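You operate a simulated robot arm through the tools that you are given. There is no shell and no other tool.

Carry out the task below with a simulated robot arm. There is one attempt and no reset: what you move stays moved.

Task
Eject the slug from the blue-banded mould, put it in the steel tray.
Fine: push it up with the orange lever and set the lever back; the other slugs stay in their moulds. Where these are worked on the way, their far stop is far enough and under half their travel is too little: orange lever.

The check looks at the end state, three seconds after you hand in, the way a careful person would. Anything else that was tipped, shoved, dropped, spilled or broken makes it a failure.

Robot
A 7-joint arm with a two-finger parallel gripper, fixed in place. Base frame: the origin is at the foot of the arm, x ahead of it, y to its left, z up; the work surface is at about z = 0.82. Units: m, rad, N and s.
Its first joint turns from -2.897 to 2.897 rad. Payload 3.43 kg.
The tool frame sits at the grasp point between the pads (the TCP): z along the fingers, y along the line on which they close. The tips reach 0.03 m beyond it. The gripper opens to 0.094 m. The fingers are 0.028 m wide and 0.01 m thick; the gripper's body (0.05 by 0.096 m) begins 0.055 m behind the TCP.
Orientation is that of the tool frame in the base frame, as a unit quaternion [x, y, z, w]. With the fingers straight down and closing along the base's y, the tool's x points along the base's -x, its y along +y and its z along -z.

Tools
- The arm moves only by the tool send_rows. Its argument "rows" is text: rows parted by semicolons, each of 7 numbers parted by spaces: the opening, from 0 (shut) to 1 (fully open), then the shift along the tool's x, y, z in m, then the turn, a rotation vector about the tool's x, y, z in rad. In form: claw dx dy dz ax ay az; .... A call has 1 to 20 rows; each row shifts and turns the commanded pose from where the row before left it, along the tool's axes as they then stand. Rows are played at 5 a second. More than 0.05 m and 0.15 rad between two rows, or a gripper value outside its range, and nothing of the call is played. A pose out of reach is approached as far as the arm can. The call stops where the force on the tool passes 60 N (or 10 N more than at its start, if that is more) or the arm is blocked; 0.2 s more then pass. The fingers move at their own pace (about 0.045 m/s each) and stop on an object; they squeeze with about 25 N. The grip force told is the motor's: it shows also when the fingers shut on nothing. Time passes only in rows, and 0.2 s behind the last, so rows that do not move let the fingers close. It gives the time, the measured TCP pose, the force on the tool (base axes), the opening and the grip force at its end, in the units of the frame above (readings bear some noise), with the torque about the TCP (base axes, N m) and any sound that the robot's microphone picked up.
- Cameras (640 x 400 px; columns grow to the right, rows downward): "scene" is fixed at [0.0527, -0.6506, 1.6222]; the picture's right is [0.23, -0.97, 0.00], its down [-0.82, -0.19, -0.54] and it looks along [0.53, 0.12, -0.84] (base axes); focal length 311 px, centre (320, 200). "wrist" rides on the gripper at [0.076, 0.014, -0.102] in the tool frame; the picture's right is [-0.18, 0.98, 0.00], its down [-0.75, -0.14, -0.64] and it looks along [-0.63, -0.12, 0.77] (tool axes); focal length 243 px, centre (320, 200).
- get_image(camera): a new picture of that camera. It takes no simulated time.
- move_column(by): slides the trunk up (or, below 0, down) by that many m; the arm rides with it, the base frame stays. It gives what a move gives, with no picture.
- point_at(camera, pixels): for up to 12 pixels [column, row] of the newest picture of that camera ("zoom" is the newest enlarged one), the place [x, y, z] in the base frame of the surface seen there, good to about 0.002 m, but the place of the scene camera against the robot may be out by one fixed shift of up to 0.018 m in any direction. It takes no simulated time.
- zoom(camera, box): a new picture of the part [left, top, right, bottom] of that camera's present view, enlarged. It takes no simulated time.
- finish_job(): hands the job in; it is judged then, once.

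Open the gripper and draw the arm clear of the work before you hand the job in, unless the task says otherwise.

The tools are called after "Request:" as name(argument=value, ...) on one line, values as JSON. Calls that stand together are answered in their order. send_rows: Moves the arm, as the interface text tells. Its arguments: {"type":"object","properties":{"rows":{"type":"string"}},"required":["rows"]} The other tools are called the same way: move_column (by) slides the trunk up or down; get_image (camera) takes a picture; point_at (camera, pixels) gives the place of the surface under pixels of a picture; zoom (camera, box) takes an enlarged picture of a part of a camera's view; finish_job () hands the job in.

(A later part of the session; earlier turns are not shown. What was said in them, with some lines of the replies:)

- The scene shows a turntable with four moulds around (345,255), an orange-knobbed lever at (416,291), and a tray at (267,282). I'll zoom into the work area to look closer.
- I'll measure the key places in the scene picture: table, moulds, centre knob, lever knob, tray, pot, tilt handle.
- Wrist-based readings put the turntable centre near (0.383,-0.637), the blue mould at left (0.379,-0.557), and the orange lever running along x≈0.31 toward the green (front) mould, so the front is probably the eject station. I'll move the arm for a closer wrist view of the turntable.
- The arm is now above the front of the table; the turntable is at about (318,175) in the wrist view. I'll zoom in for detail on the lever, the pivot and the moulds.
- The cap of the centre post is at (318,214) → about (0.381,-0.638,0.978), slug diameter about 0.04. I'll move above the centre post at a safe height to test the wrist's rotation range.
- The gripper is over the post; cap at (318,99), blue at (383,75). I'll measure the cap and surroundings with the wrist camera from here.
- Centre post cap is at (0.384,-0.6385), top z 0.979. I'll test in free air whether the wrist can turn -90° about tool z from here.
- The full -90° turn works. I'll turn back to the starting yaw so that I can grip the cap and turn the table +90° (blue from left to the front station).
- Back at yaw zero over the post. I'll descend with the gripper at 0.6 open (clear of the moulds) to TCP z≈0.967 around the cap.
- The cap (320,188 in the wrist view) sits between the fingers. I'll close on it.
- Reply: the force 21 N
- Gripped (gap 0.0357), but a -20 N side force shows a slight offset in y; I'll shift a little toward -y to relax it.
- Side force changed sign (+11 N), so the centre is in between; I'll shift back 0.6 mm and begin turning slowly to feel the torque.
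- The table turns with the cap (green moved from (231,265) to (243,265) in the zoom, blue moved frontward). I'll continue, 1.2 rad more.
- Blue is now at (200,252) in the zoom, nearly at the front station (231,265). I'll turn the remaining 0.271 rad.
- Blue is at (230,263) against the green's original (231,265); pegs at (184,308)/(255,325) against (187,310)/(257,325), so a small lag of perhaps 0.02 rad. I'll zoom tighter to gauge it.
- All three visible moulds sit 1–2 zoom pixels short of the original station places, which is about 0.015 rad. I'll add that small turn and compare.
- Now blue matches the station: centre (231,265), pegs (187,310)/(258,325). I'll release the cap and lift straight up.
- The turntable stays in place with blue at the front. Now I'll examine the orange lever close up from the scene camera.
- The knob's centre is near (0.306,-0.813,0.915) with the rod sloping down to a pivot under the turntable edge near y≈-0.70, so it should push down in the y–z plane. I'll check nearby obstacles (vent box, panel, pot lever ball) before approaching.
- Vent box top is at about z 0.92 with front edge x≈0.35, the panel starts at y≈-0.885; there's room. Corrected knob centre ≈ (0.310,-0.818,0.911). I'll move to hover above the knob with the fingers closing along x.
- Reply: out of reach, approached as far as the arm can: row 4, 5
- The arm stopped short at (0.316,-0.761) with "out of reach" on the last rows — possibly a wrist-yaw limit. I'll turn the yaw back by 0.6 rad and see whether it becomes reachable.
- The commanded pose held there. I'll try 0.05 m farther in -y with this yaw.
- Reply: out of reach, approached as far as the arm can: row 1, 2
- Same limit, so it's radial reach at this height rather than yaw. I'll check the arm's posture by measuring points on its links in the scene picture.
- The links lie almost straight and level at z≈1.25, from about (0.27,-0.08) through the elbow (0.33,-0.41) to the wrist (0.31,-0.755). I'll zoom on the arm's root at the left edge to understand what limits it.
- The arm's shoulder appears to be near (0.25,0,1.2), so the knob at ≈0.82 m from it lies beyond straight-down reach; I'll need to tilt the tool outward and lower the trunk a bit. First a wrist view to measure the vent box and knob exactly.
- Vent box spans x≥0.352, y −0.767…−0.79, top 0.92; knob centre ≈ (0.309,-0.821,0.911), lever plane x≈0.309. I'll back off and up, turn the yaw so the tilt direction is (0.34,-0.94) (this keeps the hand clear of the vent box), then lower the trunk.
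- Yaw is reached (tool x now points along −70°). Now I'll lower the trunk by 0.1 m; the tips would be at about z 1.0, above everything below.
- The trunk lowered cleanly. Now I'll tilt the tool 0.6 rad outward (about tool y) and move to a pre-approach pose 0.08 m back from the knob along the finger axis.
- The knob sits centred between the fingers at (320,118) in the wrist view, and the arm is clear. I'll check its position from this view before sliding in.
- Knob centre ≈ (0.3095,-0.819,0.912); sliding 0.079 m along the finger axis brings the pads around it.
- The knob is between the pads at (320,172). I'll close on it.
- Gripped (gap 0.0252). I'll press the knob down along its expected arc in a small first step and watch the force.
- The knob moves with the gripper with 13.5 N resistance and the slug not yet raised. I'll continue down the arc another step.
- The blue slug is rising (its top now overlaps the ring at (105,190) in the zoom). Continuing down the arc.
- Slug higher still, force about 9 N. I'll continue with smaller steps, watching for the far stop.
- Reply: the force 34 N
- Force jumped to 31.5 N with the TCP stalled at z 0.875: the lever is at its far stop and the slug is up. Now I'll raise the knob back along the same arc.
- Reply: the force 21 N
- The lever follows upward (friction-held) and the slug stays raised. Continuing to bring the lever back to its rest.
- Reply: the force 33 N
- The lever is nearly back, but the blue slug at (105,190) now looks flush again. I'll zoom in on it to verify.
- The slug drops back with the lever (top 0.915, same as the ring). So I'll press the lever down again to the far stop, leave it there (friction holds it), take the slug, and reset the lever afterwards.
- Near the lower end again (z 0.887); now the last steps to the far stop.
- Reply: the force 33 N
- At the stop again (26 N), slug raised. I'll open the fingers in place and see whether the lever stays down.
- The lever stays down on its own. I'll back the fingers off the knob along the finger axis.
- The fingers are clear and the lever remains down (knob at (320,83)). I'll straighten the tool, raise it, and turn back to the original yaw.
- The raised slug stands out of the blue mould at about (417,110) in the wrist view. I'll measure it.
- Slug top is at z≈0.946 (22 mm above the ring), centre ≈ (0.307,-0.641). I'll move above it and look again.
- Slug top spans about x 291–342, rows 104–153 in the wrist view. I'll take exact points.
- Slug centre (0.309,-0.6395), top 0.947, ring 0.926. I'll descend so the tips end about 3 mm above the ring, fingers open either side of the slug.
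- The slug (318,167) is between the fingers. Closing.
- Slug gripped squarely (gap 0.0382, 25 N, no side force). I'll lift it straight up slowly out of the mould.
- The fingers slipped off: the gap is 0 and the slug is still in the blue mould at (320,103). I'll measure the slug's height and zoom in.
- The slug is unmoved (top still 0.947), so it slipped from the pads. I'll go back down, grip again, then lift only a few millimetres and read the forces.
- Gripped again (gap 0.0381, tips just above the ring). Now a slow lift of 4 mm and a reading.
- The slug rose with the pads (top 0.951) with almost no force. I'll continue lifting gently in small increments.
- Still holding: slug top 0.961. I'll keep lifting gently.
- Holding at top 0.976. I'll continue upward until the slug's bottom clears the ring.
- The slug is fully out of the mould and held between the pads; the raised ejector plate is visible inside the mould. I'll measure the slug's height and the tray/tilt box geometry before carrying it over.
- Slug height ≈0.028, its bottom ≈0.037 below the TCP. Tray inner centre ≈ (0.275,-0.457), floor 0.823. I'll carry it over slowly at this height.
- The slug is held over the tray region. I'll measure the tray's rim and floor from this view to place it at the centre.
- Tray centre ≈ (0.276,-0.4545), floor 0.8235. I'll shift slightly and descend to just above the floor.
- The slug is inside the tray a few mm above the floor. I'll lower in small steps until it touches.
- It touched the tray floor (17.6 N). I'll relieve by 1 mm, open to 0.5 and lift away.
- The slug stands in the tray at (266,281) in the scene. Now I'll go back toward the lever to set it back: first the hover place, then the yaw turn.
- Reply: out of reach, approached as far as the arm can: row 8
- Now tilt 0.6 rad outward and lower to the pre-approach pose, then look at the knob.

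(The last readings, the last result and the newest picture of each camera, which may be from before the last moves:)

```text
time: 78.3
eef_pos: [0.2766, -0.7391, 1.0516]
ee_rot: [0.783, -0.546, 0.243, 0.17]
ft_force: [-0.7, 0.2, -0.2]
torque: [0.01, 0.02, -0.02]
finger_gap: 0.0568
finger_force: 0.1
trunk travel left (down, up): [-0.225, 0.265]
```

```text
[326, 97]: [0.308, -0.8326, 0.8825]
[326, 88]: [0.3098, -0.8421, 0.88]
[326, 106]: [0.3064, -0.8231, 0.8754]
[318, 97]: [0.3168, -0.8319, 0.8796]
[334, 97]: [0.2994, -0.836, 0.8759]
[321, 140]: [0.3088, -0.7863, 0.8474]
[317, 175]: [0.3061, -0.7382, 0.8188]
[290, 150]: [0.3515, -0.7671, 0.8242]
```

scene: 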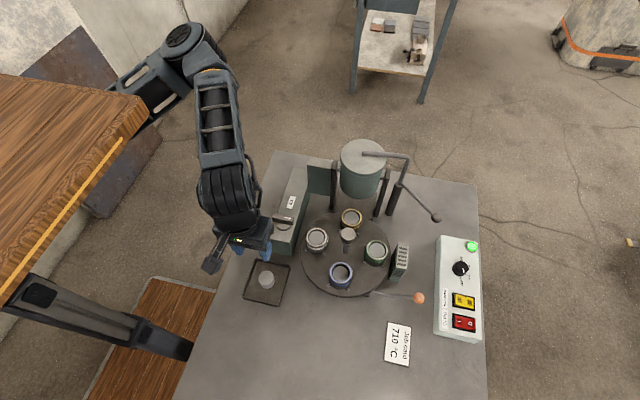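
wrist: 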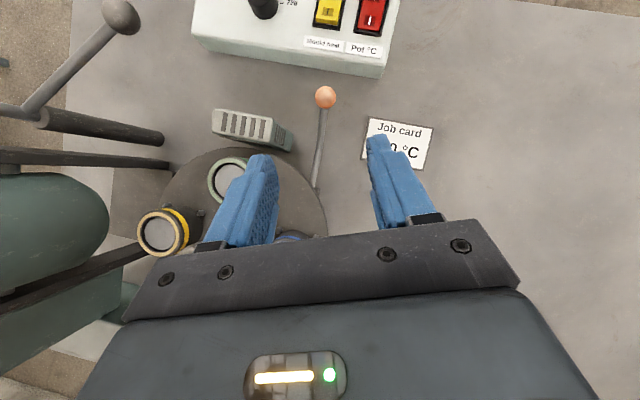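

Lowered knob centre ≈ (0.3095,-0.836,0.870). I'll correct laterally and then slide along the finger axis to straddle it.

Request:
send_rows(rows="0.6 -0.009 0.0011 0.02 0 0 0; 0.6 -0.0091 0.0011 0.025 0 0 0; 0.6 0 0 0.035 0 0 0; 0.6 0 0 0.035 0 0 0; 0.6 0 0 0.02 0 0 0; 0.6 0 0 0 0 0 0")

Request:
get_image(camera="wrist")

Request:
zoom(camera="scene", box=[320, 220, 480, 330])

```text
time: 79.7
eef_pos: [0.2959, -0.7974, 0.9302]
ee_rot: [0.783, -0.547, 0.242, 0.169]
ft_force: [-0.5, 0.4, 0.7]
torque: [0.0, 0.0, 0.01]
finger_gap: 0.0565
finger_force: 0.0
trunk travel left (down, up): [-0.225, 0.265]
```

```text
taken
```

wrist: 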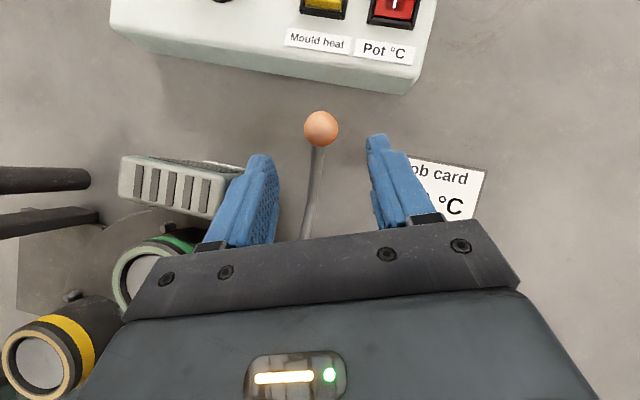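

```text
3.64 times, centred on (400, 275) of scene
```

zoom: 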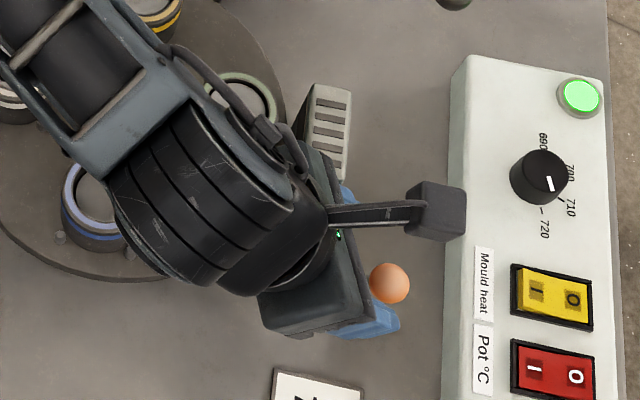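

The knob is at (321,129), centred between the fingers. Advancing the last 58 mm and then closing.

Request:
send_rows(rows="0.6 0 0.0003 0.02 0 0 0; 0.6 0 0 0.02 0 0 0; 0.6 0 0 0.018 0 0 0; 0.6 0 0 0 0 0 0")

Request:
get_image(camera="wrist")

Request:
send_rows(rows="0 0 0 0 0 0 0; 0 0 0 0 0 0 0; 0 0 0 0 0 0 0; 0 0 0 0 0 0 0; 0 0 0 0 0 0 0")

Request:
get_image(camera="wrist")

```text
time: 80.7
eef_pos: [0.3068, -0.8274, 0.8805]
ee_rot: [0.783, -0.547, 0.242, 0.17]
ft_force: [0.0, 0.4, 0.3]
torque: [-0.01, -0.03, -0.01]
finger_gap: 0.0563
finger_force: 0.0
trunk travel left (down, up): [-0.225, 0.265]
```

```text
taken
```

wrist: 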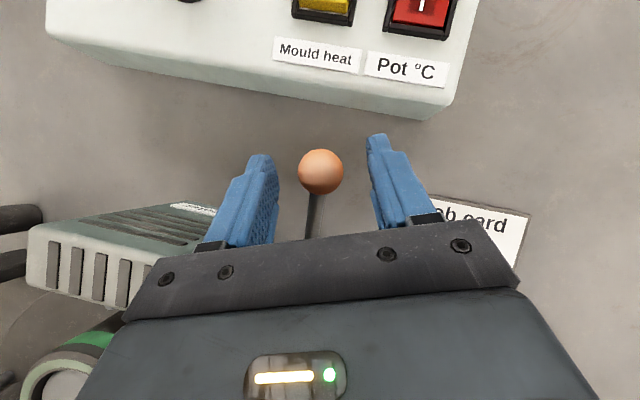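

```text
time: 81.9
eef_pos: [0.3051, -0.8274, 0.8809]
ee_rot: [0.783, -0.547, 0.242, 0.169]
ft_force: [-3.7, -3.1, -0.4]
torque: [-0.12, 0.03, -0.07]
finger_gap: 0.0252
finger_force: 44.9
trunk travel left (down, up): [-0.225, 0.265]
```

```text
taken
```

wrist: 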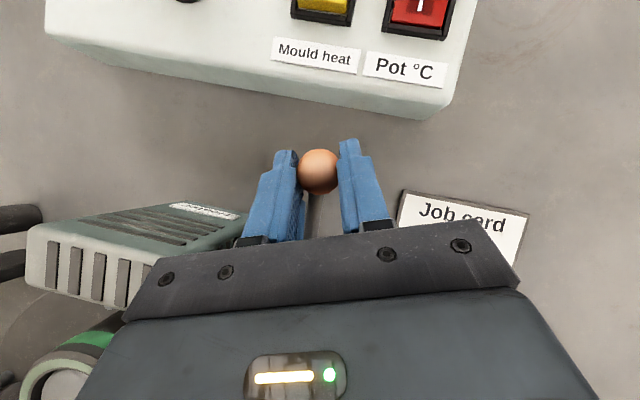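

Knob gripped (gap 0.0252). I'll lift it back along the arc toward its rest position.

Request:
send_rows(rows="0 0.0022 -0.0004 -0.0052 0 0 0; 0 0.0022 -0.0004 -0.0052 0 0 0; 0 0.0018 -0.0006 -0.0053 0 0 0; 0 0.0017 -0.0006 -0.0054 0 0 0; 0 0.0013 -0.0007 -0.0053 0 0 0; 0 0.0012 -0.0007 -0.0053 0 0 0; 0 0 0 0 0 0 0")

```text
time: 83.5
eef_pos: [0.3048, -0.8195, 0.9139]
ee_rot: [0.784, -0.547, 0.241, 0.168]
ft_force: [-6.3, 5.7, -10.0]
torque: [-0.83, -0.23, -0.01]
finger_gap: 0.0253
finger_force: 44.8
trunk travel left (down, up): [-0.225, 0.265]
```

The lever follows (about 10 N friction). Continuing with the last part toward the upper stop.

Request:
send_rows(rows="0 0.0009 -0.0008 -0.0055 0 0 0; 0 0.0008 -0.0009 -0.0055 0 0 0; 0 0 0 0 0 0 0")

Request:
get_image(camera="wrist")

```text
time: 84.3
eef_pos: [0.3064, -0.8144, 0.9238]
ee_rot: [0.782, -0.547, 0.243, 0.17]
ft_force: [-6.7, -4.3, -7.2]
torque: [-1.19, -0.41, -0.14]
finger_gap: 0.0253
finger_force: 44.9
trunk travel left (down, up): [-0.225, 0.265]
```

```text
taken
```

wrist: 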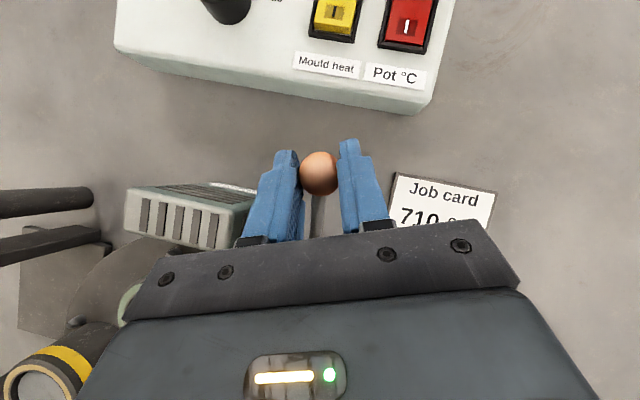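

Near the original height (0.924 vs 0.925). A little more in small steps to feel the upper stop.

Request:
send_rows(rows="0 0.0003 -0.0005 -0.0029 0 0 0; 0 0 0 0 0 0 0")

Request:
send_rows(rows="0 0.0002 -0.0004 -0.002 0 0 0; 0 0 0 0 0 0 0")

```text
time: 84.9
eef_pos: [0.3066, -0.8111, 0.9261]
ee_rot: [0.783, -0.547, 0.242, 0.17]
ft_force: [-6.3, -15.0, -7.2]
torque: [-0.92, -0.16, -0.06]
finger_gap: 0.0254
finger_force: 44.7
trunk travel left (down, up): [-0.225, 0.265]
```

```text
time: 85.5
eef_pos: [0.3054, -0.8115, 0.9263]
ee_rot: [0.784, -0.546, 0.242, 0.169]
ft_force: [-7.1, -34.5, -12.5]
torque: [-0.44, 0.06, -0.07]
finger_gap: 0.025
finger_force: 45.2
trunk travel left (down, up): [-0.225, 0.265]
```

The position stalled at 0.926 with rising force: the lever is at its upper (rest) stop. I'll relieve slightly, open, and back off.

Request:
send_rows(rows="0 -0.0002 0.0004 0.002 0 0 0; 0.6 0 0 0 0 0 0; 0.6 0 0 0 0 0 0; 0.6 0 0 0 0 0 0; 0.6 0 0 -0.01 0 0 0; 0.6 0 0 -0.02 0 0 0; 0.6 0 0 -0.03 0 0 0; 0.6 0 0 -0.04 0 0 0; 0.6 0 0 0 0 0 0")

Request:
get_image(camera="wrist")

Request:
point_at(camera="wrist", pixels=[[320, 118], [317, 160]])

```text
time: 87.5
eef_pos: [0.2875, -0.7596, 1.0083]
ee_rot: [0.783, -0.547, 0.242, 0.169]
ft_force: [-0.1, -0.2, 0.0]
torque: [-0.03, 0.02, -0.01]
finger_gap: 0.0566
finger_force: 0.1
trunk travel left (down, up): [-0.225, 0.265]
```

```text
taken
```

wrist: 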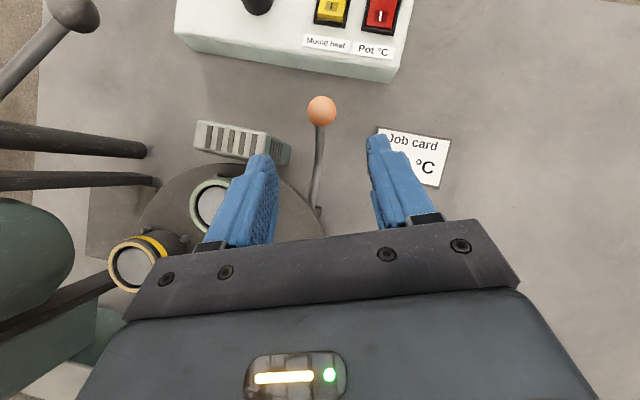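

```text
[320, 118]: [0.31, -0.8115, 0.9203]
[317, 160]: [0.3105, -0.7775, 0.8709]
```

The fingers are off and the knob is at (321,110). I'll confirm its height, then straighten the tool and rise.

Request:
point_at(camera="wrist", pixels=[[321, 110], [321, 103]])

Request:
send_rows(rows="0.6 0 0 -0.03 0 0 0; 0.6 0 0 0 0 -0.12 0; 0.6 0 0 0 0 -0.12 0; 0.6 0 0 0 0 -0.12 0; 0.6 0 0 0 0 -0.12 0; 0.6 0 0 0 0 -0.12 0; 0.6 0 0 -0.04 0 0 0; 0.6 0 0 -0.03 0 0 0; 0.6 0 0 0 0 0 0")

```text
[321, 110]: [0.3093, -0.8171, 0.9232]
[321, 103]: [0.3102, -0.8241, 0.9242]
```

```text
time: 89.5
eef_pos: [0.28, -0.7385, 1.1021]
ee_rot: [0.82, -0.572, -0.001, -0.001]
ft_force: [-0.3, 0.3, -0.2]
torque: [0.04, 0.02, -0.01]
finger_gap: 0.0564
finger_force: 0.0
out of reach, approached as far as the arm can: row 8
trunk travel left (down, up): [-0.225, 0.265]
```

The knob is back at its original height (0.9235 on its surface as at the start). I'll move the arm away to the left, open the gripper, and then look over the whole scene.

Request:
send_rows(rows="1 -0.0374 -0.0136 0 0 0 0; 1 -0.0374 -0.0136 0 0 0 0; 1 -0.0374 -0.0136 0 0 0 0; 1 -0.0374 -0.0136 0 0 0 0; 1 -0.0374 -0.0136 0 0 0 0; 1 -0.0374 -0.0136 0 0 0 0; 1 -0.0374 -0.0136 0 0 0 0; 1 -0.0374 -0.0136 0 0 0 0; 1 0 0 0 0 0 0")

Request:
move_column(by=0.1)

Request:
get_image(camera="scene")

Request:
zoom(camera="scene", box=[230, 130, 450, 310])

```text
time: 91.5
eef_pos: [0.2785, -0.419, 1.1003]
ee_rot: [0.82, -0.573, -0.009, 0.0]
ft_force: [0.1, 0.8, 0.0]
torque: [0.01, 0.02, -0.03]
finger_gap: 0.0938
finger_force: 0.1
trunk travel left (down, up): [-0.225, 0.265]
```

```text
time: 92.9
eef_pos: [0.2814, -0.4189, 1.2032]
ee_rot: [0.82, -0.572, -0.009, 0.001]
ft_force: [0.4, 0.5, -0.3]
torque: [0.01, 0.03, 0.02]
finger_gap: 0.0938
finger_force: 0.0
trunk travel left (down, up): [-0.325, 0.165]
```

```text
taken
```

scene: 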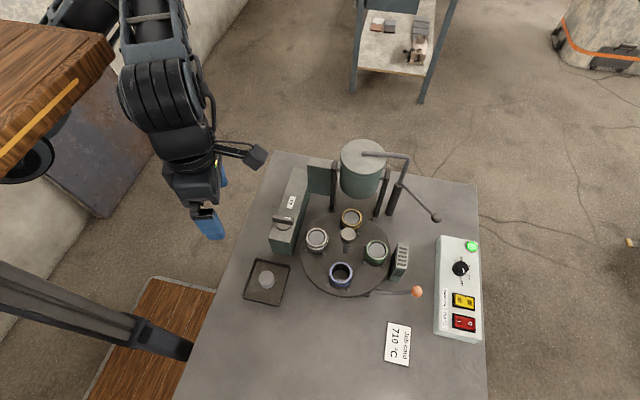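

```text
2.22 times, centred on (340, 220) of scene
```

zoom: 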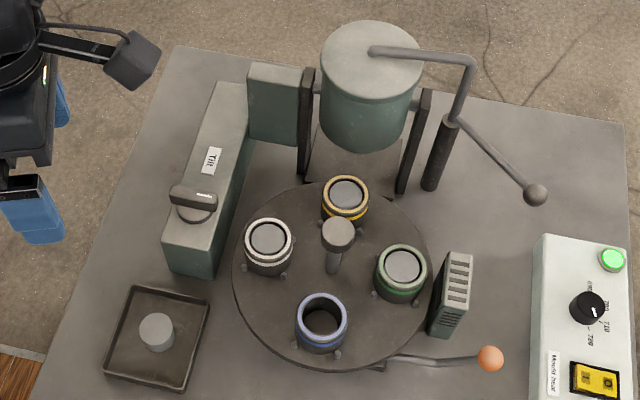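

The blue mould is empty and its slug is standing in the tray at (156,331) in the zoom. The other three slugs are flush in their moulds, the lever knob is back at (490,358) as at the start, and the arm is clear with the gripper open. I'm handing the job in.

Request:
finish_job()

```text
The job is handed in.
```

The slug from the blue-banded mould is out and standing in the steel tray, and I've handed the job in. The tool only confirmed the hand-in and gave no result.

- **Turntable:** the lever works on the front mould, so I turned the turntable a quarter turn by its centre knob to bring blue there. I left it in that position.
- **Lever:** I pushed the orange lever to its far stop twice. The first time, the slug sank back into the mould as the lever came up. The second time, I left the lever down until the slug was in the tray. The lever is now back at its rest stop, at the height it started from.
- **Slug:** my first grip slipped and the slug stayed in the mould. The second grip held, and I set it down near the middle of the tray.
- **Everything else:** in the last picture the other three slugs are still in their moulds and nothing else looks moved. The arm is clear of the work with the gripper open.
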